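You operate a simulated robot arm through the tools that you are given. There is no shell and no other tool.

You run a simulated two-armed robot. Do the job below in one go: nothing can be reset, and whatever is moved stays where it is left.

JOB
Take the white mug on the top of the small packs bench and put it away on the ledge of the wheeled frame. Put the green tub on the top of the small packs bench away on the deck beside the back filter. Pick up the blue brush from the top of the small packs bench with one hand, pass it to the other hand and put it on the upper shelf of the small packs bench. Put the measuring cylinder that says "B" from the top of the carton table on the inside of the white tray and the measuring cylinder marked "A" on the lower shelf of the filling table. Put the yellow tin on the top of the carton table away on the top of the filling table. Take the yellow ball and leave it on the lower shelf of the packing table. Do these in any order. Set down upright: white mug, measuring cylinder, yellow tin.

Only the result counts: the job must be done as asked and must still hold three seconds after the hand-in. Knocking over, shifting, dropping, spilling or breaking anything else fails it.

ROBOT AND FRAMES
Two 6-joint arms with two-finger grippers on one trunk, on a base that moves. Base frame: it is fixed to the floor where the robot stands at the start and does not move with it; the origin is under the middle of the robot, x ahead of it, y to its left, z up; the surface under the hand at the start is at about z = 76. Lengths are in cm, angles in degrees, forces in N, time in s.
The left shoulder is at the start at [7, 14.8, 138.2], the right one opposite. With the tool pointing down near the work surface each hand reaches from about 22 to 48 cm from the robot's upright axis, wherever it stands, measured 20 degrees to its own side. Places, roughly: blue brush (4x4x9 cm) [110, 130, 80]; deck beside the back filter (59x15 cm) [-1768, 244, 96]; green tub (15x15x12 cm) [80, 90, 80]; inside of the white tray (18x15 cm) [-248, 344, 82]; ledge of the wheeled frame (17x84 cm) [-1432, 530, 98]; lower shelf of the filling table [-300, 380, 20]; lower shelf of the packing table [-150, 340, 20]; measuring cylinder [-325, 200, 75]; top of the filling table [-300, 380, 80]; upper shelf of the small packs bench (230x20 cm) [98, 22, 132]; white mug (11x7x8 cm) [50, 0, 80]; yellow ball (5x5x5 cm) [-150, 340, 80]; yellow tin [-325, 175, 75]. Payload 2.69 kg a hand.
Tool frame (each hand has its own): the origin (TCP) lies between the finger pads and is the grasp point; the fingertips stand 2 cm ahead of it; z points along the fingers, y is the line along which they close. The gripper opens to 10 cm; its body begins 6.3 cm behind the TCP.
Orientation is told as [roll, pitch, yaw] about the base's x, y, z axes, in that order, counted from this pose: with the fingers straight down and closing along the base's y, the tool's x points along the base's -x, its y along +y and its z along -z.

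CONTROLS
- The arms move only by the tool arm_command. It takes "left_increments", "right_increments" or both (then of equal length, played together; a hand with none holds still); each is one flat list of numbers, 7 for each row, row after row: the shift along the base's x, y, z in mm, then the turn, a rotation vector about the base's x, y, z in rad, then the gripper command, from -1 (fully open) to 1 (shut), values between in proportion. In form: [dx, dy, dz, rx, ry, rz, gripper, dx, dy, dz, rx, ry, rz, gripper, ...]. A call has 1 to 20 rows; each row is the pose to reach, as a shift and turn from the pose commanded when the call began. A row lasts 0.2 s, in which the tool goes at most 5 cm and 8.6 degrees; a call with a longer step from one row to the next is refused whole, and so is a gripper value outside its range. A pose out of reach is approached as far as the arm can. The call stops where the force on the tool passes 40 N (or 10 N more than at its start, if that is more) or the arm is blocked; 0.2 s more then pass. Each finger travels about 4.5 cm/s and halts on what it meets, pressing with about 25 N; the grip force reading is that of the motor and also rises with nothing between the fingers. The clock runs only during rows and for 0.2 s after the last one: add rows that repeat a pose to give the fingers time. The reply holds the time, the measured pose of the TCP, the force on the tool along the base axes, the opening and the grip force, in the units named above and with some noise, with the torque about the TCP (base axes, N m) and any sound that the robot's microphone picked up.
- Cameras (640 x 400 px; columns grow to the right, rows downward): "scene" is now at [11.92, -0.87, 158.03]; the picture's right is [-0.13, -0.99, 0.00], its down [-0.83, 0.11, -0.54] and it looks along [0.53, -0.07, -0.84] (base axes); focal length 248 px, centre (320, 200). "left" rides on the left gripper at [7, 1.9, -9.9] in its tool frame; the picture's right is [-0.26, 0.97, 0.00], its down [-0.75, -0.20, -0.63] and it looks along [-0.61, -0.16, 0.78] (tool axes); focal length 230 px, centre (320, 200). "right" rides on the right gripper at [7, -1.9, -9.9] in its tool frame; the picture's right is [0.26, 0.97, 0.00], its down [-0.75, 0.20, -0.63] and it looks along [-0.61, 0.16, 0.78] (tool axes); focal length 230 px, centre (320, 200). There is no depth. A picture from a camera that has moved, and an enlarged one, comes with that camera's place and axes in the base frame and with its lens.
- get_image(camera): a new picture of that camera. The clock stands still meanwhile.
- move_column(by): slides the trunk up (or, below 0, down) by that many cm; the arms and the scene camera ride with it, the base frame stays. It gives what a move gives, with no picture.
- roll_base(legs): drives the robot by 1 to 6 legs, each [ahead, turn to the left] in cm and degrees, along the robot's own axes; the way and the turn of a leg run together, so that a leg with both is an arc; at most 150 cm and 180 degrees a leg. The arms and the cameras ride along, it lands a little off, and it stops where it bumps. It gives what a move gives.
- pan_tilt(pan, tilt): turns the head with the scene camera to pan (to the left, within 86 degrees either way) and tilt (down, from -29 to 69), counted from straight ahead of the robot. It gives what a move gives.
- zoom(camera, box): a new picture of the part [left, top, right, bottom] of that camera's present view, enlarged. The clock stands still meanwhile.
- finish_job(): hands the job in; it is judged then, once.

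Nothing tells you exact positions but the pictures and the camera data. Unless the task says otherwise, let go and move clear before handing in.

The tools are called after "Emit:" as a command line: name --argument value ..., lists and objects as JSON in quotes. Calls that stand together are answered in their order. arm_command: Moves the arms, as the interface text tells. Its arguments: {"type":"object","properties":{"left_increments":{"type":"array"},"right_increments":{"type":"array"}},"required":[]} The other tools are called the same way: move_column (by) moves the trunk up or down; roll_base (legs) drives the base; pan_tilt (pan, tilt) turns the head that bears the scene camera; get_image (camera) takes a picture; zoom (camera, box) takes an enlarged picture of a part of a camera's view; finish_job () hands the job in.

At the start:

```text
time_s: 0.0
left_tcp_pos: [49.25, 18.7, 96.84]
left_ee_rot: [0.1, 0.0, -0.5]
left_wrist_force: [0.3, -0.2, 0.0]
left_torque: [-0.01, -0.01, -0.01]
left_width: 10.0
left_finger_force: 0.1
right_tcp_pos: [46.35, -23.65, 100.19]
right_ee_rot: [0.0, 0.0, -0.4]
right_wrist_force: [0.2, 0.2, -0.4]
right_torque: [0.0, -0.02, 0.01]
right_width: 9.98
right_finger_force: 0.0
trunk travel left (down, up): [-94.0, 0.0]
robot x, y, heading: [0.09, 0.2, -0.1]
head pan, tilt (commanded): [-7.6, 57.4]
```

scene: 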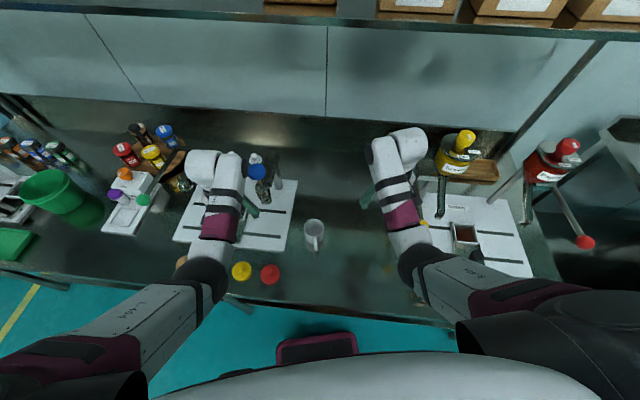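
right: 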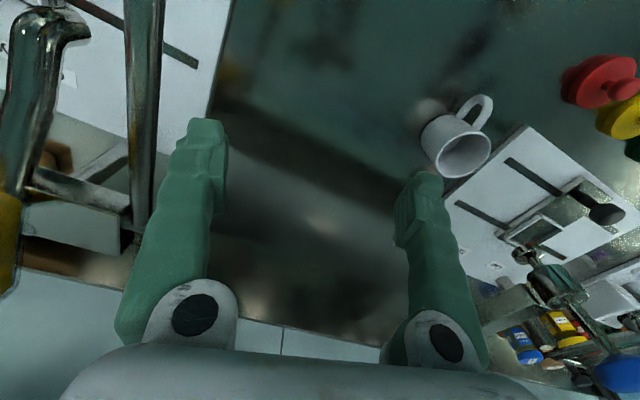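
left: 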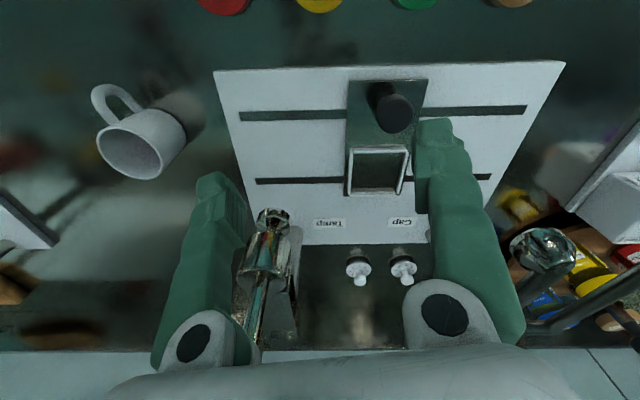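

I see the small packs bench in front of me, with the white mug between the hands and a green bucket-like tub off to the left. I'll look around with the head first to map the room.

Emit:
get_image --camera "scene"

Emit:
zoom --camera "scene" --box '[0, 80, 320, 300]'

Emit:
pan_tilt --pan 45 --tilt 25

```text
taken
camera scene: at [11.92, -0.87, 158.03], right [-0.13, -0.99, 0.0], down [-0.83, 0.11, -0.54], along [0.53, -0.07, -0.84], focal length 248 px, centre (320, 200)
```

scene: 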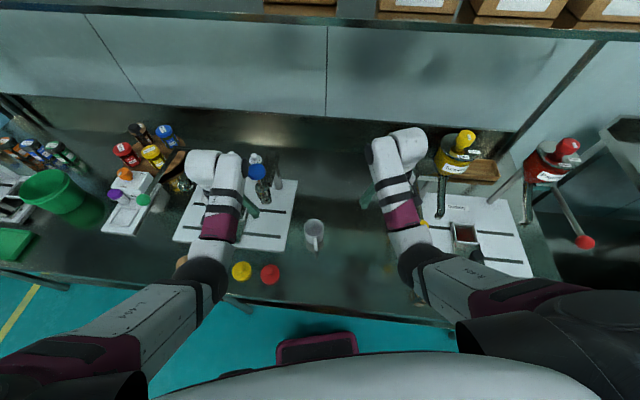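

```text
1.82 times, centred on (160, 190) of scene
camera zoom: at [11.92, -0.87, 158.03], right [-0.13, -0.99, 0.0], down [-0.83, 0.11, -0.54], along [0.53, -0.07, -0.84], focal length 450 px, centre (611, 218)
```

zoom: 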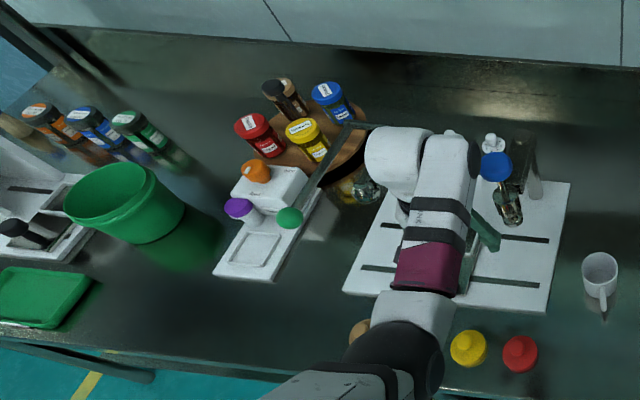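

```text
time_s: 1.2
left_tcp_pos: [49.35, 18.65, 96.98]
left_ee_rot: [0.0, 0.0, -0.5]
left_wrist_force: [0.2, 0.4, -1.3]
left_torque: [-0.03, -0.03, 0.0]
left_width: 10.03
left_finger_force: 0.1
right_tcp_pos: [46.38, -23.64, 100.12]
right_ee_rot: [0.0, 0.0, -0.4]
right_wrist_force: [-0.4, -0.6, -0.9]
right_torque: [-0.03, 0.02, -0.03]
right_width: 9.97
right_finger_force: 0.0
trunk travel left (down, up): [-94.0, 0.0]
robot x, y, heading: [-0.03, -0.2, 0.1]
head pan, tilt (commanded): [45.0, 25.0]
```

Taking in the left side of the bench where the tub and brush should be.

Emit:
get_image --camera "scene"

Emit:
pan_tilt --pan 86 --tilt 15

Emit:
get_image --camera "scene"

Emit:
pan_tilt --pan 0 --tilt 20

Emit:
get_image --camera "scene"

Emit:
pan_tilt --pan -70 --tilt 15

Emit:
get_image --camera "scene"

```text
taken
camera scene: at [11.55, 6.55, 162.72], right [0.71, -0.71, 0.0], down [-0.3, -0.3, -0.91], along [0.64, 0.64, -0.42], focal length 248 px, centre (320, 200)
```

scene: 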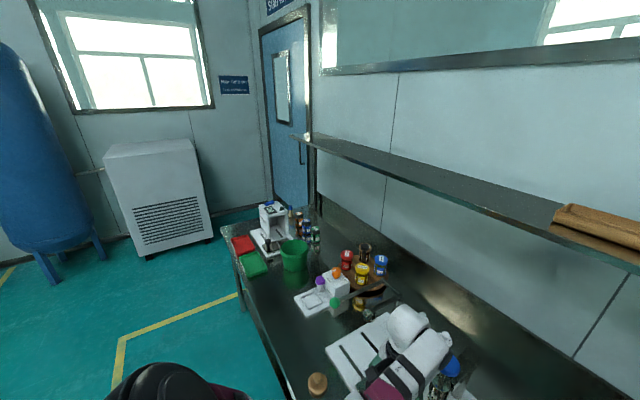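

```text
time_s: 2.3
left_tcp_pos: [49.36, 18.77, 96.89]
left_ee_rot: [0.0, 0.1, -0.4]
left_wrist_force: [-1.0, 0.0, 1.0]
left_torque: [-0.01, 0.09, 0.05]
left_width: 9.98
left_finger_force: 0.2
right_tcp_pos: [46.27, -23.7, 100.1]
right_ee_rot: [0.0, 0.0, -0.4]
right_wrist_force: [-0.4, 0.7, 0.3]
right_torque: [0.02, -0.01, -0.03]
right_width: 10.01
right_finger_force: 0.0
trunk travel left (down, up): [-94.0, 0.0]
robot x, y, heading: [-0.03, 0.16, 0.0]
head pan, tilt (commanded): [85.9, 15.0]
```

```text
taken
camera scene: at [5.7, 9.36, 164.35], right [1.0, -0.07, 0.0], down [-0.02, -0.26, -0.97], along [0.07, 0.96, -0.26], focal length 248 px, centre (320, 200)
```

scene: 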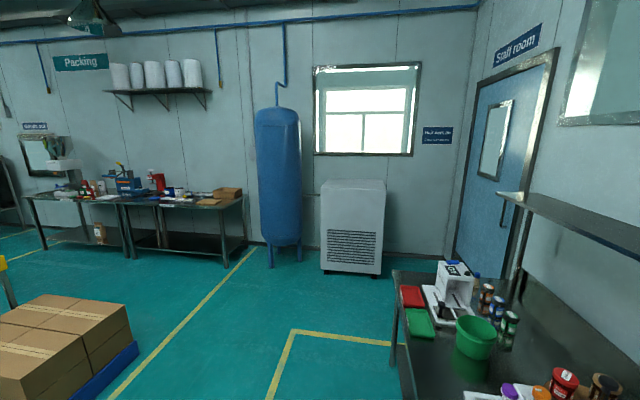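

```text
time_s: 3.9
left_tcp_pos: [49.25, 18.7, 96.9]
left_ee_rot: [0.0, 0.0, -0.4]
left_wrist_force: [-0.3, 0.3, 0.2]
left_torque: [-0.02, 0.01, 0.03]
left_width: 9.99
left_finger_force: 0.1
right_tcp_pos: [46.39, -23.81, 100.12]
right_ee_rot: [-0.1, 0.0, -0.5]
right_wrist_force: [-0.2, 0.0, 0.4]
right_torque: [0.0, -0.04, 0.0]
right_width: 10.0
right_finger_force: 0.0
trunk travel left (down, up): [-94.0, 0.0]
robot x, y, heading: [-0.07, -0.09, 0.0]
head pan, tilt (commanded): [0.0, 20.0]
```

```text
taken
camera scene: at [14.34, 0.06, 163.54], right [0.0, -1.0, 0.0], down [-0.34, 0.0, -0.94], along [0.94, 0.0, -0.34], focal length 248 px, centre (320, 200)
```

scene: 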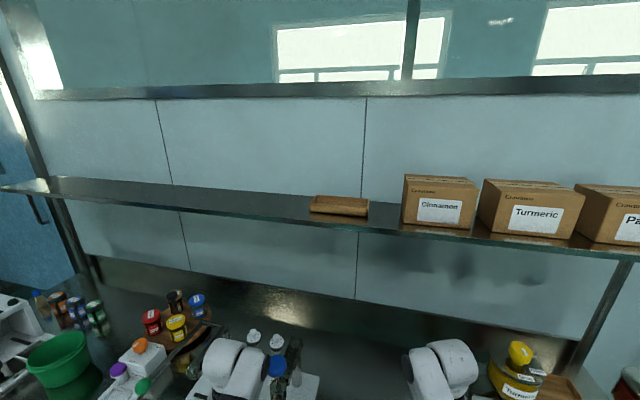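

```text
time_s: 5.3
left_tcp_pos: [49.3, 18.71, 96.9]
left_ee_rot: [0.0, 0.0, -0.3]
left_wrist_force: [-0.2, -0.5, 0.5]
left_torque: [0.0, -0.01, -0.01]
left_width: 9.98
left_finger_force: 0.0
right_tcp_pos: [46.44, -23.75, 100.17]
right_ee_rot: [0.0, 0.0, -0.4]
right_wrist_force: [0.4, -0.8, -0.6]
right_torque: [-0.02, -0.03, 0.0]
right_width: 10.01
right_finger_force: 0.0
trunk travel left (down, up): [-94.0, 0.0]
robot x, y, heading: [0.06, 0.31, 0.0]
head pan, tilt (commanded): [-70.0, 15.0]
```

```text
taken
camera scene: at [8.23, -8.72, 164.35], right [-0.94, -0.34, 0.0], down [-0.09, 0.24, -0.97], along [0.33, -0.91, -0.26], focal length 248 px, centre (320, 200)
```

scene: 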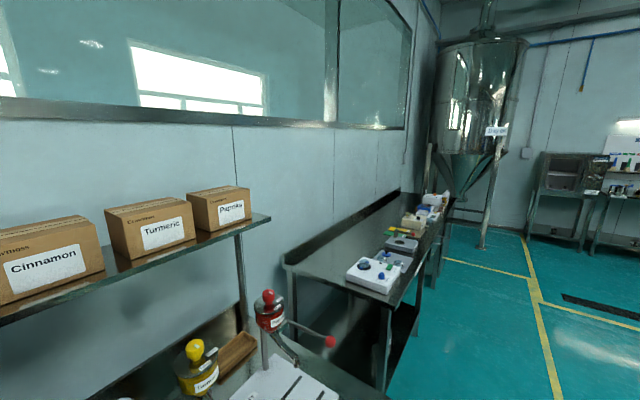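

Emit:
pan_tilt --pan 50 --tilt 32

Emit:
zoom --camera "scene" --box '[220, 150, 420, 275]'

Emit:
get_image --camera "scene"

```text
time_s: 7.3
left_tcp_pos: [49.37, 18.74, 96.83]
left_ee_rot: [0.0, 0.0, -0.3]
left_wrist_force: [0.0, -0.1, 0.8]
left_torque: [-0.01, -0.04, 0.01]
left_width: 10.01
left_finger_force: 0.1
right_tcp_pos: [46.37, -23.81, 100.17]
right_ee_rot: [0.0, 0.0, -0.4]
right_wrist_force: [-0.1, -0.4, 0.5]
right_torque: [0.05, 0.01, -0.02]
right_width: 9.98
right_finger_force: 0.1
trunk travel left (down, up): [-94.0, 0.0]
robot x, y, heading: [-0.16, -0.13, -0.0]
head pan, tilt (commanded): [50.0, 32.0]
```

```text
3.20 times, centred on (320, 212) of scene
camera zoom: at [10.79, 6.91, 161.62], right [0.77, -0.64, 0.0], down [-0.34, -0.41, -0.85], along [0.55, 0.65, -0.53], focal length 792 px, centre (320, 160)
```

zoom: 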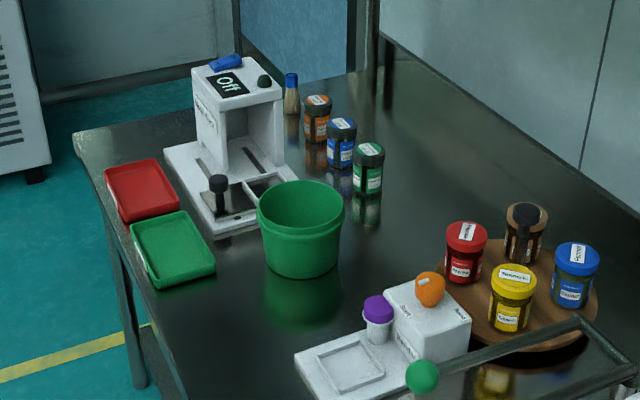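

```text
taken
camera scene: at [10.79, 6.91, 161.62], right [0.77, -0.64, 0.0], down [-0.34, -0.41, -0.85], along [0.55, 0.65, -0.53], focal length 248 px, centre (320, 200)
```

scene: 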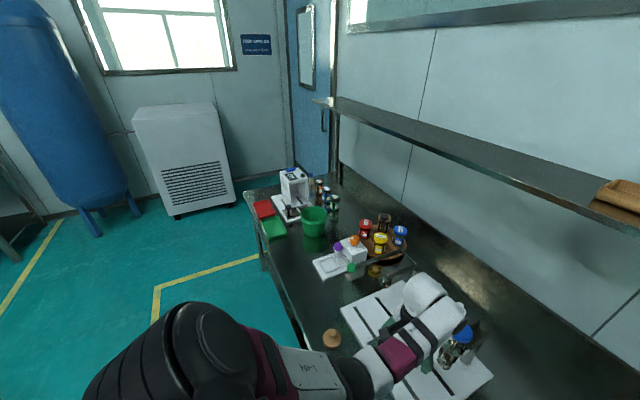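

Emit:
pan_tilt --pan 30 --tilt 69

Emit:
get_image --camera "scene"

Emit:
pan_tilt --pan 0 --tilt 69

Emit:
get_image --camera "scene"

Emit:
zoom --camera "scene" --box '[220, 60, 420, 185]'

```text
time_s: 8.3
left_tcp_pos: [49.21, 18.64, 96.87]
left_ee_rot: [0.0, 0.0, -0.4]
left_wrist_force: [0.3, 0.2, 1.1]
left_torque: [0.02, 0.0, -0.01]
left_width: 10.0
left_finger_force: 0.0
right_tcp_pos: [46.44, -23.74, 100.22]
right_ee_rot: [0.1, 0.0, -0.4]
right_wrist_force: [1.1, -0.4, -0.2]
right_torque: [-0.02, -0.02, -0.01]
right_width: 10.0
right_finger_force: 0.0
trunk travel left (down, up): [-94.0, 0.0]
robot x, y, heading: [0.03, 0.02, -0.2]
head pan, tilt (commanded): [30.0, 68.8]
```

```text
taken
camera scene: at [9.87, 2.86, 156.79], right [0.5, -0.87, 0.0], down [-0.81, -0.47, -0.36], along [0.31, 0.18, -0.93], focal length 248 px, centre (320, 200)
```

scene: 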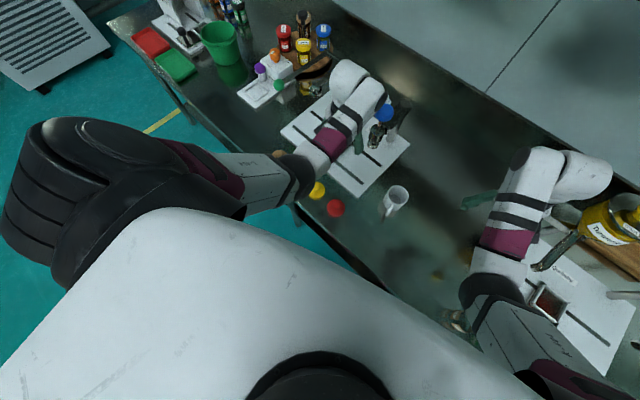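

```text
time_s: 9.3
left_tcp_pos: [49.19, 18.74, 96.93]
left_ee_rot: [0.0, 0.0, -0.4]
left_wrist_force: [0.6, 1.0, -0.2]
left_torque: [0.01, -0.01, 0.03]
left_width: 10.0
left_finger_force: 0.0
right_tcp_pos: [46.47, -23.64, 100.19]
right_ee_rot: [0.0, 0.0, -0.5]
right_wrist_force: [0.3, 0.0, 1.0]
right_torque: [0.06, 0.01, 0.0]
right_width: 9.98
right_finger_force: 0.0
trunk travel left (down, up): [-94.0, 0.0]
robot x, y, heading: [-0.03, -0.27, 0.0]
head pan, tilt (commanded): [0.0, 68.8]
```

```text
taken
camera scene: at [10.62, 0.06, 156.78], right [0.0, -1.0, 0.0], down [-0.93, 0.0, -0.36], along [0.36, 0.0, -0.93], focal length 248 px, centre (320, 200)
```

scene: 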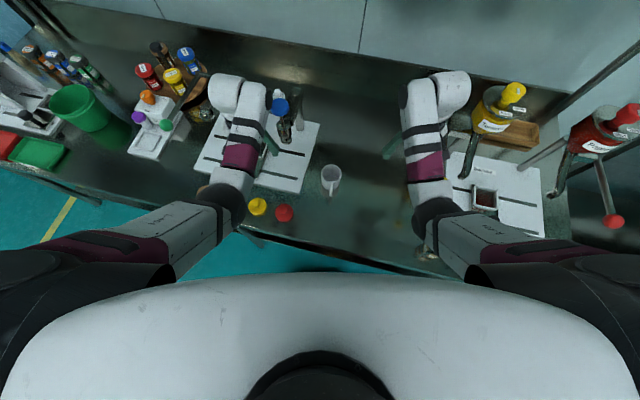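

```text
3.20 times, centred on (320, 122) of scene
camera zoom: at [10.62, 0.06, 156.78], right [0.0, -1.0, 0.0], down [-0.93, 0.0, -0.36], along [0.36, 0.0, -0.93], focal length 792 px, centre (320, 448)
```

zoom: 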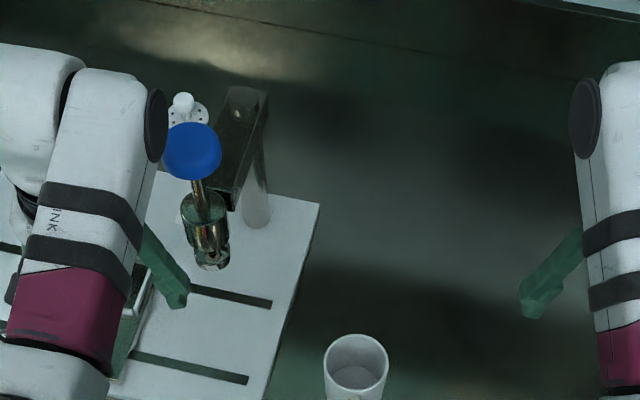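

The bench is yawed about 14° from my base frame, and the brush stands by its far-left end behind the white scale. I'll raise the hands a little, back off and look round the room before handling anything.

Emit:
arm_command --left_increments '[0, 0, 40, 0, 0, 0, -1, -20, 0, 80, 0, 0, 0, -1, -50, 0, 120, 0, 0, 0, -1, -80, 0, 150, 0, 0, 0, -1]' --right_increments '[0, 0, 40, 0, 0, 0, -1, -20, 0, 80, 0, 0, 0, -1, -50, 0, 100, 0, 0, 0, -1, -80, 0, 120, 0, 0, 0, -1]'

Emit:
roll_base --legs '[[-70, 0]]'

Emit:
pan_tilt --pan 0 --tilt 40

Emit:
get_image --camera "scene"

Emit:
pan_tilt --pan 60 --tilt 25

Emit:
get_image --camera "scene"

```text
time_s: 10.3
left_tcp_pos: [48.65, 18.71, 103.0]
left_ee_rot: [-0.1, 0.0, -0.4]
left_wrist_force: [0.0, 0.0, 0.1]
left_torque: [-0.01, -0.04, 0.0]
left_width: 9.98
left_finger_force: 0.1
left hand out of reach, approached as far as the arm can: row 2, 3, 4
right_tcp_pos: [47.03, -23.43, 101.5]
right_ee_rot: [0.0, -0.1, -0.3]
right_wrist_force: [0.3, -0.1, 0.5]
right_torque: [0.02, -0.03, 0.02]
right_width: 9.99
right_finger_force: 0.0
right hand out of reach, approached as far as the arm can: row 1, 2, 3, 4
trunk travel left (down, up): [-94.0, 0.0]
robot x, y, heading: [0.01, 0.17, 0.2]
head pan, tilt (commanded): [0.0, 68.8]
```

```text
time_s: 14.1
left_tcp_pos: [-20.84, 18.83, 102.71]
left_ee_rot: [0.0, 0.1, 0.3]
left_wrist_force: [0.4, 0.1, 1.1]
left_torque: [0.01, 0.01, 0.03]
left_width: 10.02
left_finger_force: 0.1
right_tcp_pos: [-22.18, -23.33, 101.45]
right_ee_rot: [0.1, 0.1, 0.2]
right_wrist_force: [-0.3, 1.1, -0.1]
right_torque: [0.01, 0.02, -0.02]
right_width: 9.98
right_finger_force: 0.1
trunk travel left (down, up): [-94.0, 0.0]
robot x, y, heading: [-69.42, -0.39, 0.7]
head pan, tilt (commanded): [0.0, 68.8]
```

```text
time_s: 15.0
left_tcp_pos: [-20.91, 18.82, 102.71]
left_ee_rot: [0.0, 0.1, 0.1]
left_wrist_force: [-0.3, -0.3, -0.2]
left_torque: [0.02, -0.01, -0.01]
left_width: 10.01
left_finger_force: 0.0
right_tcp_pos: [-22.19, -23.37, 101.51]
right_ee_rot: [0.0, 0.1, 0.2]
right_wrist_force: [-0.2, -0.8, -0.3]
right_torque: [0.0, 0.01, 0.0]
right_width: 10.02
right_finger_force: 0.0
trunk travel left (down, up): [-94.0, 0.0]
robot x, y, heading: [-69.11, -0.51, 0.6]
head pan, tilt (commanded): [0.0, 40.0]
```

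```text
taken
camera scene: at [-56.03, -0.16, 160.39], right [0.01, -1.0, 0.0], down [-0.64, -0.01, -0.77], along [0.77, 0.01, -0.64], focal length 248 px, centre (320, 200)
```

scene: 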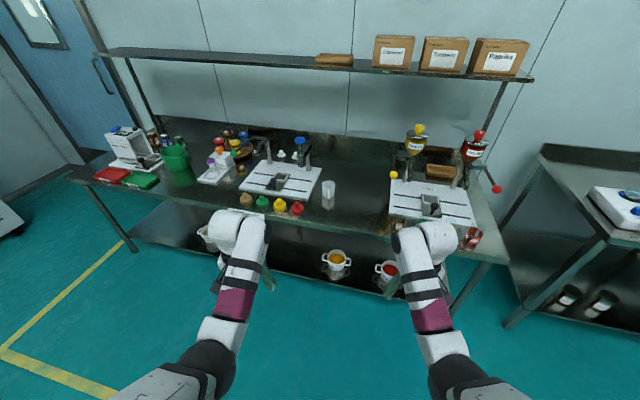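

```text
time_s: 16.3
left_tcp_pos: [-20.91, 18.81, 102.81]
left_ee_rot: [0.0, 0.0, 0.2]
left_wrist_force: [0.5, 0.7, 0.4]
left_torque: [0.0, -0.03, 0.01]
left_width: 10.02
left_finger_force: 0.0
right_tcp_pos: [-22.21, -23.44, 101.62]
right_ee_rot: [0.0, -0.1, 0.2]
right_wrist_force: [0.7, -0.2, -0.8]
right_torque: [0.02, -0.05, 0.01]
right_width: 10.01
right_finger_force: 0.1
trunk travel left (down, up): [-94.0, 0.0]
robot x, y, heading: [-69.07, -0.43, 0.8]
head pan, tilt (commanded): [60.0, 25.0]
```

```text
taken
camera scene: at [-59.94, 7.78, 162.73], right [0.87, -0.49, 0.0], down [-0.21, -0.37, -0.91], along [0.45, 0.79, -0.42], focal length 248 px, centre (320, 200)
```

scene: 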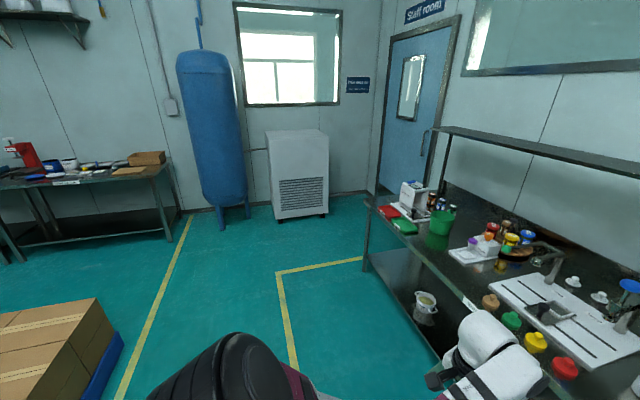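

Bench layout is clear: it has a lower shelf, so I can't roll under it. I'll turn left on the spot in the open floor, look over the other tables, and try out the arms' reach there.

Emit:
roll_base --legs '[[-20, 0], [0, 90]]'

Emit:
pan_tilt --pan 30 --tilt 15

Emit:
get_image --camera "scene"

Emit:
pan_tilt --pan 86 --tilt 10

Emit:
get_image --camera "scene"

Emit:
pan_tilt --pan -40 --tilt 25

Emit:
get_image --camera "scene"

```text
time_s: 21.7
left_tcp_pos: [-106.91, 48.58, 102.77]
left_ee_rot: [0.1, 0.0, 88.6]
left_wrist_force: [-0.6, 0.5, 0.6]
left_torque: [0.01, 0.02, 0.03]
left_width: 10.0
left_finger_force: 0.0
right_tcp_pos: [-64.85, 46.19, 101.38]
right_ee_rot: [0.0, 0.1, 88.6]
right_wrist_force: [-0.3, 0.5, 0.0]
right_torque: [0.02, -0.01, -0.02]
right_width: 10.02
right_finger_force: 0.0
trunk travel left (down, up): [-94.0, 0.0]
robot x, y, heading: [-89.31, -0.73, 89.2]
head pan, tilt (commanded): [60.0, 25.0]
```

```text
time_s: 22.6
left_tcp_pos: [-106.92, 48.59, 102.79]
left_ee_rot: [0.0, 0.0, 88.7]
left_wrist_force: [-0.1, 0.0, 0.5]
left_torque: [0.0, -0.04, -0.01]
left_width: 10.01
left_finger_force: 0.0
right_tcp_pos: [-65.11, 46.13, 101.42]
right_ee_rot: [0.0, 0.0, 88.6]
right_wrist_force: [-0.1, -0.2, -0.6]
right_torque: [-0.01, -0.06, -0.04]
right_width: 10.0
right_finger_force: 0.1
trunk travel left (down, up): [-94.0, 0.0]
robot x, y, heading: [-89.37, -0.6, 88.9]
head pan, tilt (commanded): [30.0, 15.0]
```

```text
taken
camera scene: at [-93.71, 12.72, 164.35], right [0.88, 0.48, 0.0], down [0.13, -0.23, -0.97], along [-0.47, 0.85, -0.26], focal length 248 px, centre (320, 200)
```

scene: 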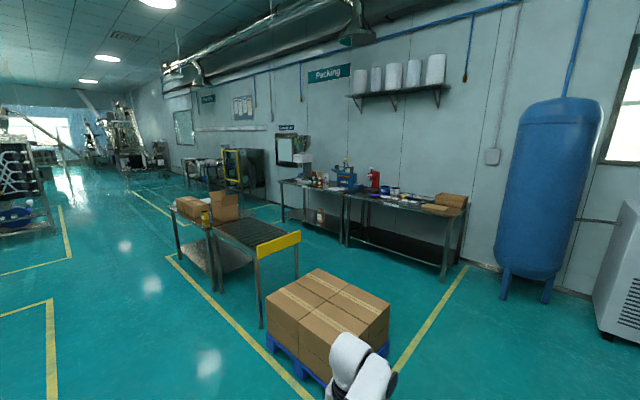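

```text
time_s: 23.9
left_tcp_pos: [-106.95, 48.51, 102.87]
left_ee_rot: [0.0, -0.1, 88.5]
left_wrist_force: [-0.3, -0.3, 0.8]
left_torque: [-0.02, -0.02, -0.01]
left_width: 9.97
left_finger_force: 0.1
right_tcp_pos: [-64.89, 46.06, 101.5]
right_ee_rot: [0.0, 0.1, 88.6]
right_wrist_force: [-0.3, 0.4, 0.1]
right_torque: [0.01, 0.0, 0.04]
right_width: 10.0
right_finger_force: 0.1
trunk travel left (down, up): [-94.0, 0.0]
robot x, y, heading: [-89.37, -0.2, 88.6]
head pan, tilt (commanded): [85.9, 10.0]
```

```text
taken
camera scene: at [-98.44, 5.39, 165.16], right [0.09, 1.0, 0.0], down [0.17, -0.02, -0.98], along [-0.98, 0.09, -0.17], focal length 248 px, centre (320, 200)
```

scene: 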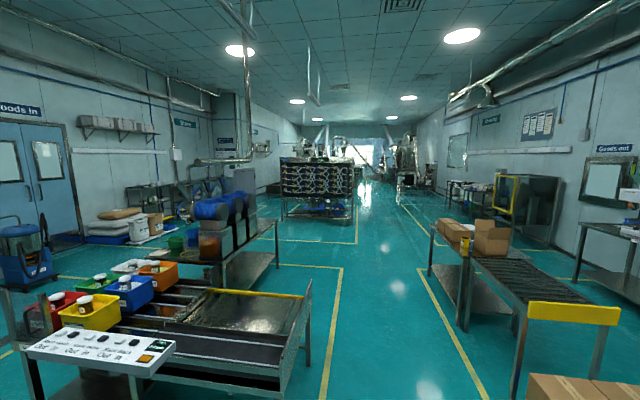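

```text
time_s: 25.9
left_tcp_pos: [-107.01, 48.6, 102.78]
left_ee_rot: [0.0, 0.0, 88.5]
left_wrist_force: [0.4, 0.0, 0.4]
left_torque: [-0.03, 0.01, -0.01]
left_width: 9.96
left_finger_force: 0.2
right_tcp_pos: [-65.03, 46.19, 101.41]
right_ee_rot: [0.0, 0.0, 88.5]
right_wrist_force: [0.0, -0.3, -0.1]
right_torque: [-0.03, -0.01, 0.0]
right_width: 10.01
right_finger_force: 0.0
trunk travel left (down, up): [-94.0, 0.0]
robot x, y, heading: [-89.48, -0.79, 88.8]
head pan, tilt (commanded): [-40.0, 25.0]
```

```text
taken
camera scene: at [-83.12, 11.5, 162.73], right [0.75, -0.66, 0.0], down [-0.28, -0.32, -0.91], along [0.6, 0.68, -0.42], focal length 248 px, centre (320, 200)
```

scene: 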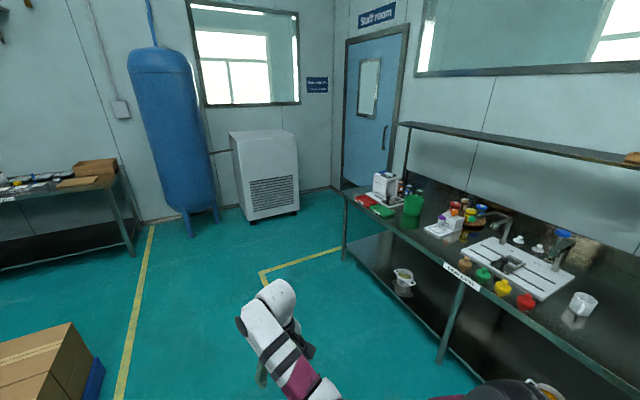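

Free floor ahead: I'll try a horizontal forward-pointing pose at shelf height with the right hand to learn what reach I have.

Emit:
arm_command --right_increments '[0, 20, 0, 0.15, 0, 0, -1, 0, 40, 20, 0.3, 0, 0, -1, 0, 70, 50, 0.45, 0, 0, -1, 0, 100, 80, 0.6, 0, 0, -1, 0, 130, 115, 0.75, 0, 0, -1, 0, 160, 150, 0.9, 0, 0, -1, 0, 190, 185, 1.05, 0, 0, -1, 0, 220, 220, 1.2, 0, 0, -1, 0, 250, 260, 1.35, 0, 0, -1, 0, 280, 300, 1.5, 0, 0, -1, 0, 300, 340, 1.55, 0, 0, -1]'

Emit:
get_image --camera "scene"

```text
time_s: 28.4
left_tcp_pos: [-107.01, 48.58, 102.83]
left_ee_rot: [0.0, 0.0, 88.6]
left_wrist_force: [0.0, -0.2, -0.6]
left_torque: [-0.03, 0.0, -0.04]
left_width: 10.0
left_finger_force: 0.1
right_tcp_pos: [-65.44, 76.24, 135.2]
right_ee_rot: [50.0, -88.2, 40.0]
right_wrist_force: [-0.1, -0.2, 0.3]
right_torque: [0.02, 0.0, -0.01]
right_width: 10.01
right_finger_force: 0.0
trunk travel left (down, up): [-94.0, 0.0]
robot x, y, heading: [-89.31, -0.33, 88.8]
head pan, tilt (commanded): [-40.0, 25.0]
```

```text
taken
camera scene: at [-83.24, 11.57, 162.72], right [0.75, -0.66, 0.0], down [-0.28, -0.32, -0.91], along [0.6, 0.68, -0.42], focal length 248 px, centre (320, 200)
```

scene: 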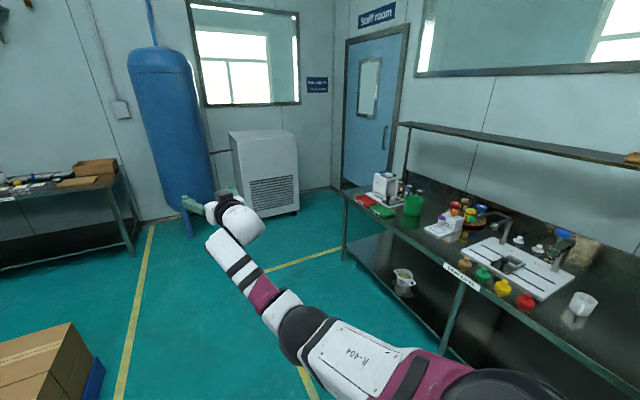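

Emit:
arm_command --right_increments '[0, 40, 0, 0, 0, 0, -1, 0, 80, 0, 0, 0, 0, -1, 0, 120, 0, 0, 0, 0, -1, 0, 160, 0, 0, 0, 0, -1, 0, 200, 0, 0, 0, 0, -1]'

Emit:
get_image --camera "scene"

```text
time_s: 29.6
left_tcp_pos: [-106.98, 48.72, 103.0]
left_ee_rot: [0.0, 0.0, 88.4]
left_wrist_force: [0.0, -0.4, -0.3]
left_torque: [0.0, -0.02, -0.02]
left_width: 10.01
left_finger_force: 0.0
right_tcp_pos: [-62.98, 80.79, 136.88]
right_ee_rot: [51.1, -88.1, 38.8]
right_wrist_force: [0.5, 0.6, -0.9]
right_torque: [-0.02, 0.01, -0.02]
right_width: 10.03
right_finger_force: 0.0
right hand out of reach, approached as far as the arm can: row 2, 3, 4, 5
trunk travel left (down, up): [-94.0, 0.0]
robot x, y, heading: [-89.46, -0.66, 88.9]
head pan, tilt (commanded): [-40.0, 25.0]
```

```text
taken
camera scene: at [-83.06, 11.54, 162.72], right [0.75, -0.66, 0.0], down [-0.28, -0.32, -0.91], along [0.6, 0.68, -0.42], focal length 248 px, centre (320, 200)
```

scene: 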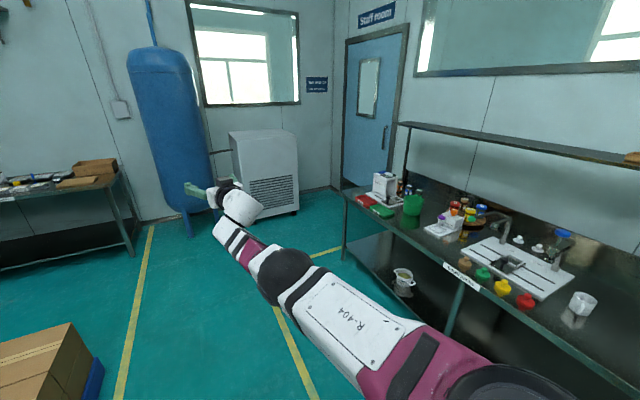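

The arm reaches about 81 cm ahead at shelf height with the tool level, so I'll work at the bench's left end where brush and shelf end are both close. First I fold the right arm back and drive around to that end.

Emit:
arm_command --right_increments '[0, -40, 0, 0, 0, 0, -1, 0, -75, -30, -0.15, 0, 0, -1, 0, -105, -70, -0.3, 0, 0, -1, 0, -135, -110, -0.45, 0, 0, -1, 0, -165, -150, -0.6, 0, 0, -1, 0, -195, -190, -0.75, 0, 0, -1, 0, -225, -230, -0.9, 0, 0, -1, 0, -260, -270, -1.05, 0, 0, -1, 0, -295, -310, -1.2, 0, 0, -1, 0, -330, -340, -1.35, 0, 0, -1, 0, -345, -360, -1.5, 0, 0, -1, 0, -350, -370, -1.55, 0, 0, -1]'

Emit:
roll_base --legs '[[0, -29], [150, 0], [0, -20], [70, 0]]'

Emit:
pan_tilt --pan -40 --tilt 30

Emit:
get_image --camera "scene"

```text
refused: row 8 steps farther than a row can; nothing moved
```

```text
time_s: 30.5
left_tcp_pos: [-104.42, 49.52, 102.77]
left_ee_rot: [-0.2, 0.1, 85.1]
left_wrist_force: [-0.9, -0.2, 0.1]
left_torque: [0.02, -0.06, 0.04]
left_width: 10.01
left_finger_force: 0.1
right_tcp_pos: [-58.92, 79.03, 137.03]
right_ee_rot: [47.8, -88.4, 39.0]
right_wrist_force: [-0.1, 0.6, 0.2]
right_torque: [-0.01, 0.03, 0.0]
right_width: 9.99
right_finger_force: 0.0
trunk travel left (down, up): [-94.0, 0.0]
robot x, y, heading: [-89.44, -0.84, 85.9]
head pan, tilt (commanded): [-40.0, 25.0]
stopped in leg 1: the robot was blocked; the commanded pose is now the measured one
```

```text
time_s: 31.1
left_tcp_pos: [-104.24, 49.55, 102.72]
left_ee_rot: [-0.1, 0.0, 85.2]
left_wrist_force: [-0.6, 0.4, -0.1]
left_torque: [0.01, -0.05, -0.04]
left_width: 10.03
left_finger_force: 0.1
right_tcp_pos: [-58.58, 78.99, 136.89]
right_ee_rot: [49.8, -88.3, 36.8]
right_wrist_force: [0.0, 0.2, 0.4]
right_torque: [-0.02, -0.02, -0.02]
right_width: 9.99
right_finger_force: 0.0
trunk travel left (down, up): [-94.0, 0.0]
robot x, y, heading: [-89.15, -0.61, 85.9]
head pan, tilt (commanded): [-40.0, 30.0]
```

```text
taken
camera scene: at [-82.91, 11.05, 161.94], right [0.72, -0.7, 0.0], down [-0.35, -0.36, -0.87], along [0.6, 0.62, -0.5], focal length 248 px, centre (320, 200)
```

scene: 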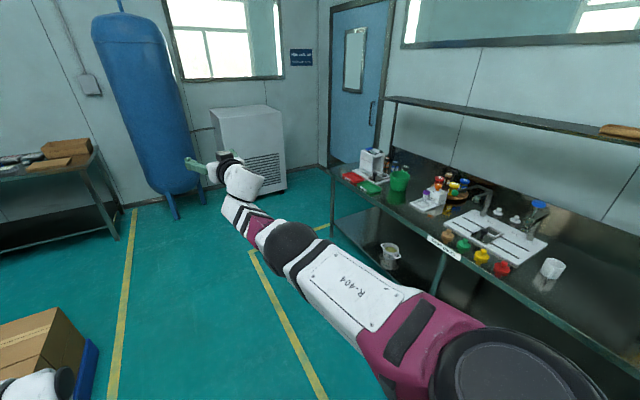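

The arm fold was refused (one step too long) and the turn stopped early with the arm stretched. I'll fold the arm properly first and check around the base.

Emit:
arm_command --right_increments '[0, -40, 0, 0, 0, 0, -1, 0, -70, -25, -0.15, 0, 0, -1, 0, -100, -60, -0.3, 0, 0, -1, 0, -130, -95, -0.45, 0, 0, -1, 0, -160, -130, -0.6, 0, 0, -1, 0, -190, -165, -0.75, 0, 0, -1, 0, -220, -200, -0.9, 0, 0, -1, 0, -250, -235, -1.05, 0, 0, -1, 0, -280, -270, -1.2, 0, 0, -1, 0, -305, -305, -1.35, 0, 0, -1, 0, -325, -340, -1.5, 0, 0, -1, 0, -345, -365, -1.55, 0, 0, -1]'

Emit:
pan_tilt --pan -86 --tilt 45

Emit:
get_image --camera "scene"

Emit:
pan_tilt --pan 86 --tilt 45

Emit:
get_image --camera "scene"

```text
time_s: 33.7
left_tcp_pos: [-104.0, 49.56, 102.78]
left_ee_rot: [-0.1, 0.0, 85.1]
left_wrist_force: [0.0, -0.3, 0.8]
left_torque: [-0.03, -0.02, -0.03]
left_width: 10.0
left_finger_force: 0.2
right_tcp_pos: [-55.75, 53.22, 96.61]
right_ee_rot: [-3.4, 0.0, 88.5]
right_wrist_force: [-0.6, -0.5, 0.2]
right_torque: [-0.03, -0.01, 0.01]
right_width: 10.01
right_finger_force: 0.0
right hand out of reach, approached as far as the arm can: row 1, 2, 3, 4, 5, 6, 7, 8, 9, 10, 11, 12
trunk travel left (down, up): [-94.0, 0.0]
robot x, y, heading: [-89.17, -0.75, 85.8]
head pan, tilt (commanded): [-40.0, 30.0]
```

```text
time_s: 34.9
left_tcp_pos: [-103.98, 49.56, 102.9]
left_ee_rot: [0.0, 0.0, 85.1]
left_wrist_force: [-0.3, -0.2, -0.4]
left_torque: [-0.03, -0.04, 0.04]
left_width: 10.01
left_finger_force: 0.1
right_tcp_pos: [-55.8, 53.1, 96.67]
right_ee_rot: [-3.4, -0.1, 88.4]
right_wrist_force: [-0.7, 0.0, 1.1]
right_torque: [0.0, 0.01, -0.01]
right_width: 10.0
right_finger_force: 0.0
trunk travel left (down, up): [-94.0, 0.0]
robot x, y, heading: [-89.21, -0.5, 85.7]
head pan, tilt (commanded): [-85.9, 45.0]
```

```text
taken
camera scene: at [-80.78, 4.52, 159.67], right [0.0, -1.0, 0.0], down [-0.71, 0.0, -0.71], along [0.71, 0.0, -0.71], focal length 248 px, centre (320, 200)
```

scene: 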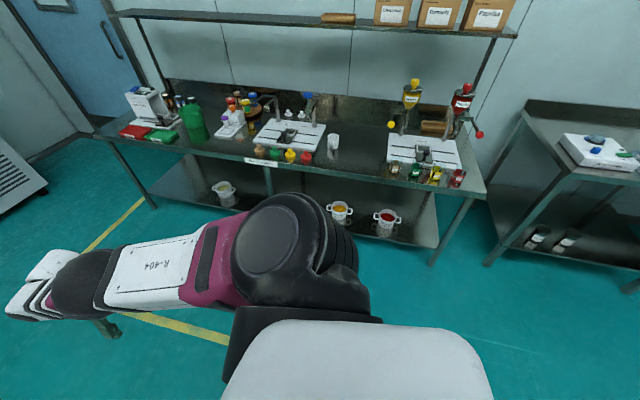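

```text
time_s: 37.5
left_tcp_pos: [-103.9, 49.5, 102.78]
left_ee_rot: [0.0, -0.1, 85.0]
left_wrist_force: [0.2, 0.3, 0.0]
left_torque: [0.0, 0.0, 0.0]
left_width: 9.97
left_finger_force: 0.1
right_tcp_pos: [-55.51, 53.24, 96.66]
right_ee_rot: [-3.4, -0.2, 88.4]
right_wrist_force: [-0.3, 0.5, 0.0]
right_torque: [0.03, -0.02, 0.03]
right_width: 9.96
right_finger_force: 0.1
trunk travel left (down, up): [-94.0, 0.0]
robot x, y, heading: [-89.3, -0.56, 85.9]
head pan, tilt (commanded): [85.9, 45.0]
```

```text
taken
camera scene: at [-96.94, 5.71, 159.67], right [0.14, 0.99, 0.0], down [0.7, -0.1, -0.71], along [-0.7, 0.1, -0.71], focal length 248 px, centre (320, 200)
```

scene: 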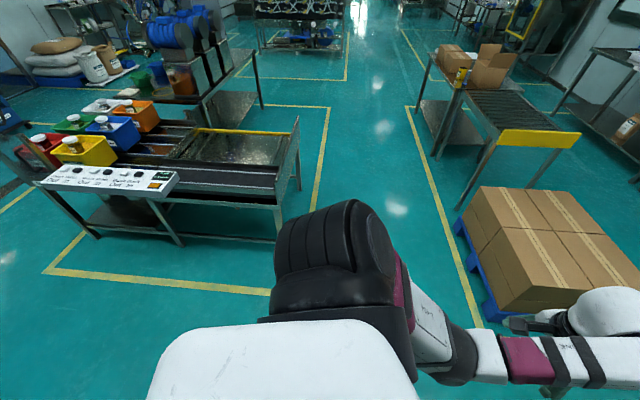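

Nothing is near the base, so the stretched arm was the likely cause. Trying the drive again.

Emit:
roll_base --legs '[[0, -26], [150, 0], [0, -20], [70, 0]]'

Emit:
pan_tilt --pan -40 --tilt 35

Emit:
get_image --camera "scene"

```text
time_s: 50.8
left_tcp_pos: [73.03, 213.73, 102.84]
left_ee_rot: [0.0, -0.1, 36.2]
left_wrist_force: [0.7, -0.1, 0.1]
left_torque: [0.05, -0.01, 0.02]
left_width: 10.01
left_finger_force: 0.0
right_tcp_pos: [107.67, 179.65, 96.69]
right_ee_rot: [-3.5, -0.1, 39.5]
right_wrist_force: [0.0, -1.1, -0.4]
right_torque: [0.01, -0.01, -0.03]
right_width: 9.98
right_finger_force: 0.0
trunk travel left (down, up): [-94.0, 0.0]
robot x, y, heading: [45.17, 169.86, 37.0]
head pan, tilt (commanded): [85.9, 45.0]
```

```text
time_s: 52.9
left_tcp_pos: [73.12, 213.83, 102.82]
left_ee_rot: [-0.1, 0.0, 36.2]
left_wrist_force: [0.1, -0.2, -0.5]
left_torque: [-0.02, -0.03, -0.04]
left_width: 10.02
left_finger_force: 0.1
right_tcp_pos: [107.78, 179.83, 96.68]
right_ee_rot: [-3.4, -0.1, 39.6]
right_wrist_force: [-0.2, -0.1, 0.4]
right_torque: [0.0, 0.0, 0.02]
right_width: 10.02
right_finger_force: 0.0
trunk travel left (down, up): [-94.0, 0.0]
robot x, y, heading: [45.58, 169.49, 37.1]
head pan, tilt (commanded): [-40.0, 35.0]
```

```text
taken
camera scene: at [57.98, 172.34, 161.15], right [-0.05, -1.0, 0.0], down [-0.57, 0.03, -0.82], along [0.82, -0.04, -0.57], focal length 248 px, centre (320, 200)
```

scene: 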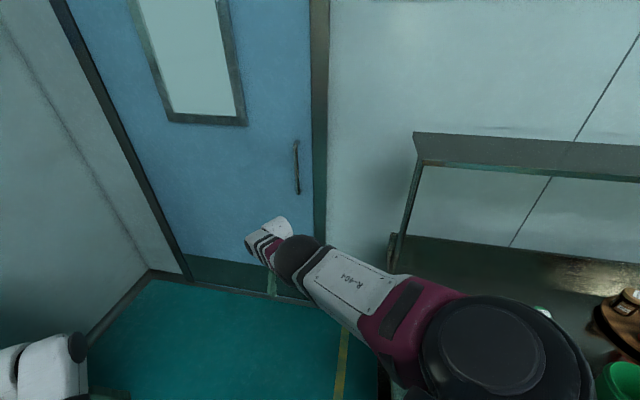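

The door is on the same wall as the shelf, and the space beyond the bench's left end is free. I'm close to the bench corner, so I'll back off along the way I came, swing wider and then come in facing along the bench.

Emit:
roll_base --legs '[[-40, 0], [0, 38], [75, 0]]'

Emit:
pan_tilt --pan -60 --tilt 35

Emit:
get_image --camera "scene"

```text
time_s: 60.1
left_tcp_pos: [24.57, 260.6, 102.91]
left_ee_rot: [0.0, -0.1, 74.8]
left_wrist_force: [-0.2, 0.3, 0.4]
left_torque: [0.0, -0.04, -0.02]
left_width: 10.01
left_finger_force: 0.1
right_tcp_pos: [72.58, 254.93, 96.37]
right_ee_rot: [-3.2, 1.4, 77.8]
right_wrist_force: [1.6, -9.3, 1.0]
right_torque: [1.03, 0.29, -0.32]
right_width: 10.0
right_finger_force: 0.0
trunk travel left (down, up): [-94.0, 0.0]
robot x, y, heading: [30.3, 208.9, 75.6]
head pan, tilt (commanded): [-40.0, 35.0]
stopped in leg 3: the force on the tool passed its limit at 173 N (the readings are from after the stop); the commanded pose is now the measured one
```

```text
time_s: 60.9
left_tcp_pos: [24.59, 260.7, 102.84]
left_ee_rot: [0.1, -0.1, 74.8]
left_wrist_force: [-0.4, -0.2, 0.0]
left_torque: [0.0, -0.03, -0.01]
left_width: 9.98
left_finger_force: 0.1
right_tcp_pos: [72.51, 254.99, 96.37]
right_ee_rot: [-3.3, 1.4, 78.1]
right_wrist_force: [-1.9, -7.3, -2.4]
right_torque: [0.7, -0.15, -0.06]
right_width: 10.0
right_finger_force: 0.1
trunk travel left (down, up): [-94.0, 0.0]
robot x, y, heading: [29.94, 208.8, 75.3]
head pan, tilt (commanded): [-60.0, 35.0]
```

```text
taken
camera scene: at [39.84, 215.86, 161.16], right [0.27, -0.96, 0.0], down [-0.55, -0.15, -0.82], along [0.79, 0.22, -0.57], focal length 248 px, centre (320, 200)
```

scene: 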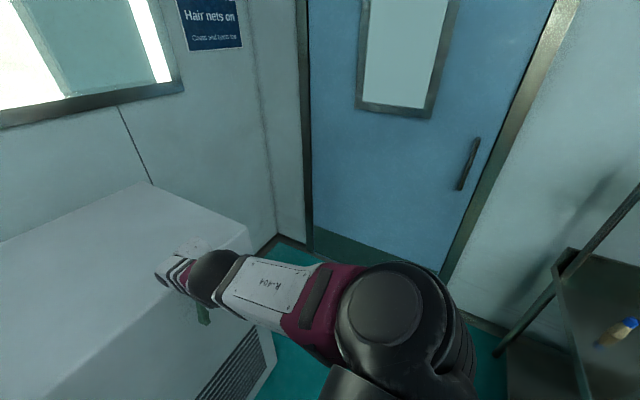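

The right hand touched the white AC unit, which stands nearer than I estimated; I'll back straight off at once and tuck the arms in close before any more driving.

Emit:
roll_base --legs '[[-20, 0]]'

Emit:
arm_command --left_increments '[-2, -24, -22, 0, 0, 0, -1, -4, -48, -45, 0, 0, 0, -1, -6, -72, -67, 0, 0, 0, -1, -8, -96, -90, 0, 0, 0, -1, -10, -120, -112, 0, 0, 0, -1, -12, -144, -135, 0, 0, 0, -1, -14, -168, -157, 0, 0, 0, -1, -15, -192, -180, 0, 0, 0, -1]' --right_increments '[-25, -26, -14, 0, 0, 0, -1, -50, -52, -28, 0, 0, 0, -1, -75, -78, -42, 0, 0, 0, -1, -100, -104, -56, 0, 0, 0, -1, -125, -130, -70, 0, 0, 0, -1, -150, -155, -84, 0, 0, 0, -1, -175, -180, -98, 0, 0, 0, -1, -199, -206, -115, 0, 0, 0, -1]'

Emit:
get_image --camera "scene"

```text
time_s: 62.5
left_tcp_pos: [19.42, 241.72, 102.89]
left_ee_rot: [0.0, 0.0, 74.9]
left_wrist_force: [-0.2, 0.5, 0.8]
left_torque: [0.02, 0.0, -0.02]
left_width: 10.01
left_finger_force: 0.0
right_tcp_pos: [67.43, 236.2, 96.29]
right_ee_rot: [-3.2, 1.3, 78.1]
right_wrist_force: [-0.5, 0.1, 0.1]
right_torque: [0.0, 0.03, -0.01]
right_width: 10.01
right_finger_force: 0.0
trunk travel left (down, up): [-94.0, 0.0]
robot x, y, heading: [25.3, 189.91, 75.7]
head pan, tilt (commanded): [-60.0, 35.0]
```

```text
time_s: 64.1
left_tcp_pos: [11.2, 227.72, 88.06]
left_ee_rot: [8.7, -0.7, 74.6]
left_wrist_force: [0.0, 0.5, 0.5]
left_torque: [0.02, 0.0, 0.01]
left_width: 10.0
left_finger_force: 0.0
right_tcp_pos: [55.17, 218.59, 87.1]
right_ee_rot: [-7.8, 0.6, 77.9]
right_wrist_force: [0.7, -0.4, 0.5]
right_torque: [-0.01, 0.0, 0.03]
right_width: 10.0
right_finger_force: 0.0
right hand out of reach, approached as far as the arm can: row 1, 2, 3
trunk travel left (down, up): [-94.0, 0.0]
robot x, y, heading: [25.14, 189.84, 75.4]
head pan, tilt (commanded): [-60.0, 35.0]
stopped in row 7 (left hand): the arm was blocked; the commanded pose is now the measured one
```

```text
taken
camera scene: at [35.02, 196.91, 161.16], right [0.27, -0.96, 0.0], down [-0.55, -0.15, -0.82], along [0.79, 0.22, -0.57], focal length 248 px, centre (320, 200)
```

scene: 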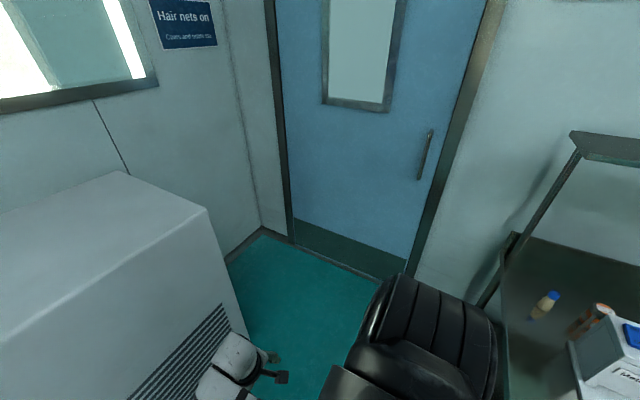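

The arms are tucked now (the left stopped against my own body, harmless). I'll go round the end in steps to a spot diagonal to the brush and look again.

Emit:
roll_base --legs '[[0, -65], [58, 0]]'

Emit:
pan_tilt --pan -60 --tilt 40

Emit:
get_image --camera "scene"

```text
time_s: 70.2
left_tcp_pos: [111.84, 229.55, 88.01]
left_ee_rot: [8.6, -0.9, 9.6]
left_wrist_force: [-0.5, 0.0, 0.5]
left_torque: [-0.04, 0.0, 0.0]
left_width: 9.99
left_finger_force: 0.1
right_tcp_pos: [121.89, 185.81, 87.35]
right_ee_rot: [-8.0, 0.7, 13.0]
right_wrist_force: [0.3, 1.3, 0.4]
right_torque: [0.02, 0.01, 0.01]
right_width: 9.97
right_finger_force: 0.0
trunk travel left (down, up): [-94.0, 0.0]
robot x, y, heading: [82.91, 200.78, 10.6]
head pan, tilt (commanded): [-60.0, 35.0]
```

```text
time_s: 70.9
left_tcp_pos: [111.71, 229.57, 87.9]
left_ee_rot: [8.6, -0.7, 9.6]
left_wrist_force: [0.2, -0.1, 0.4]
left_torque: [0.01, -0.02, -0.01]
left_width: 10.01
left_finger_force: 0.1
right_tcp_pos: [121.97, 185.9, 87.19]
right_ee_rot: [-7.9, 0.8, 13.0]
right_wrist_force: [0.7, 0.2, 0.2]
right_torque: [-0.05, 0.02, 0.01]
right_width: 10.02
right_finger_force: 0.0
trunk travel left (down, up): [-94.0, 0.0]
robot x, y, heading: [83.21, 201.02, 10.8]
head pan, tilt (commanded): [-60.0, 40.0]
```

```text
taken
camera scene: at [93.69, 195.28, 160.4], right [-0.76, -0.65, 0.0], down [-0.42, 0.49, -0.77], along [0.5, -0.58, -0.64], focal length 248 px, centre (320, 200)
```

scene: 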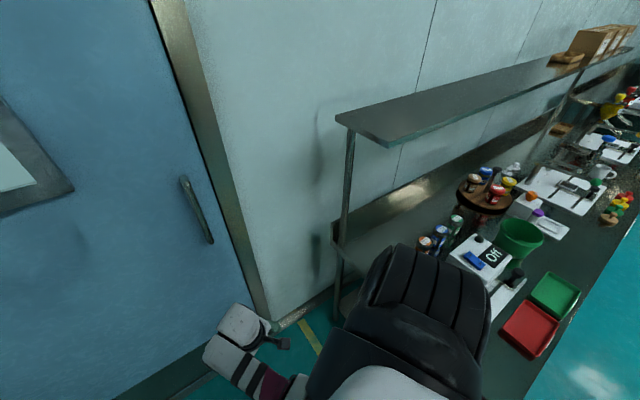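

Emit:
roll_base --legs '[[0, -65]]'

Emit:
pan_tilt --pan -10 --tilt 45

Emit:
get_image --camera "scene"

Emit:
zoom --camera "scene" --box '[260, 60, 500, 210]'

```text
time_s: 74.2
left_tcp_pos: [121.18, 186.47, 87.85]
left_ee_rot: [8.5, -0.6, -56.4]
left_wrist_force: [-0.2, -0.3, 0.3]
left_torque: [0.02, -0.01, 0.0]
left_width: 10.03
left_finger_force: 0.0
right_tcp_pos: [85.46, 159.27, 87.1]
right_ee_rot: [-7.8, 0.8, -52.9]
right_wrist_force: [0.5, -0.1, -0.8]
right_torque: [0.01, 0.01, 0.0]
right_width: 9.98
right_finger_force: 0.1
trunk travel left (down, up): [-94.0, 0.0]
robot x, y, heading: [83.28, 200.63, -55.7]
head pan, tilt (commanded): [-60.0, 40.0]
```

```text
time_s: 75.4
left_tcp_pos: [121.32, 186.44, 87.94]
left_ee_rot: [8.7, -0.6, -56.4]
left_wrist_force: [0.4, 0.9, 0.3]
left_torque: [-0.01, 0.0, 0.01]
left_width: 9.99
left_finger_force: 0.1
right_tcp_pos: [85.49, 159.33, 87.17]
right_ee_rot: [-7.9, 0.7, -53.0]
right_wrist_force: [-0.4, -0.4, -0.1]
right_torque: [0.02, -0.01, 0.01]
right_width: 10.0
right_finger_force: 0.1
trunk travel left (down, up): [-94.0, 0.0]
robot x, y, heading: [83.1, 200.44, -55.5]
head pan, tilt (commanded): [-10.0, 45.0]
```

```text
taken
camera scene: at [89.49, 189.28, 159.67], right [-0.91, -0.42, 0.0], down [-0.29, 0.64, -0.71], along [0.29, -0.64, -0.71], focal length 248 px, centre (320, 200)
```

scene: 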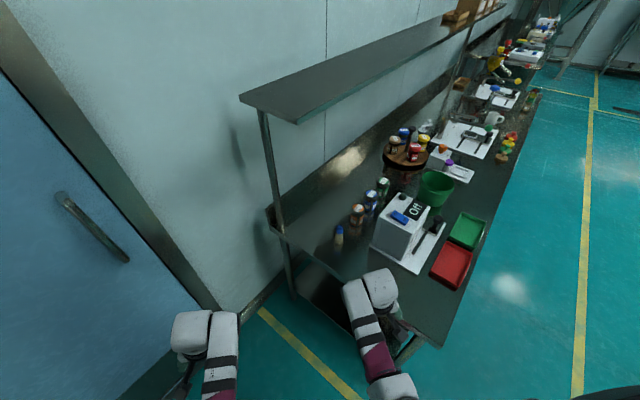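

```text
2.67 times, centred on (380, 135) of scene
camera zoom: at [89.49, 189.28, 159.67], right [-0.91, -0.42, 0.0], down [-0.29, 0.64, -0.71], along [0.29, -0.64, -0.71], focal length 660 px, centre (160, 373)
```

zoom: 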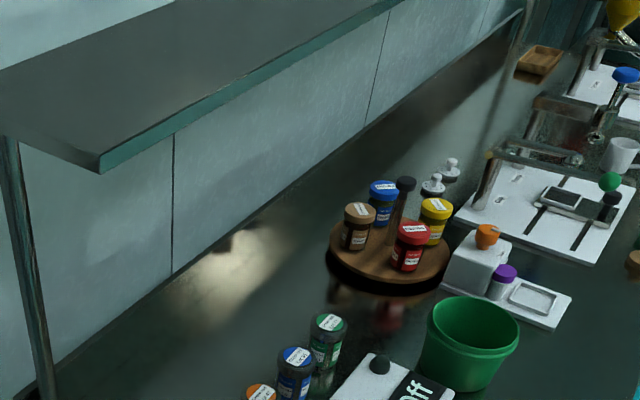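

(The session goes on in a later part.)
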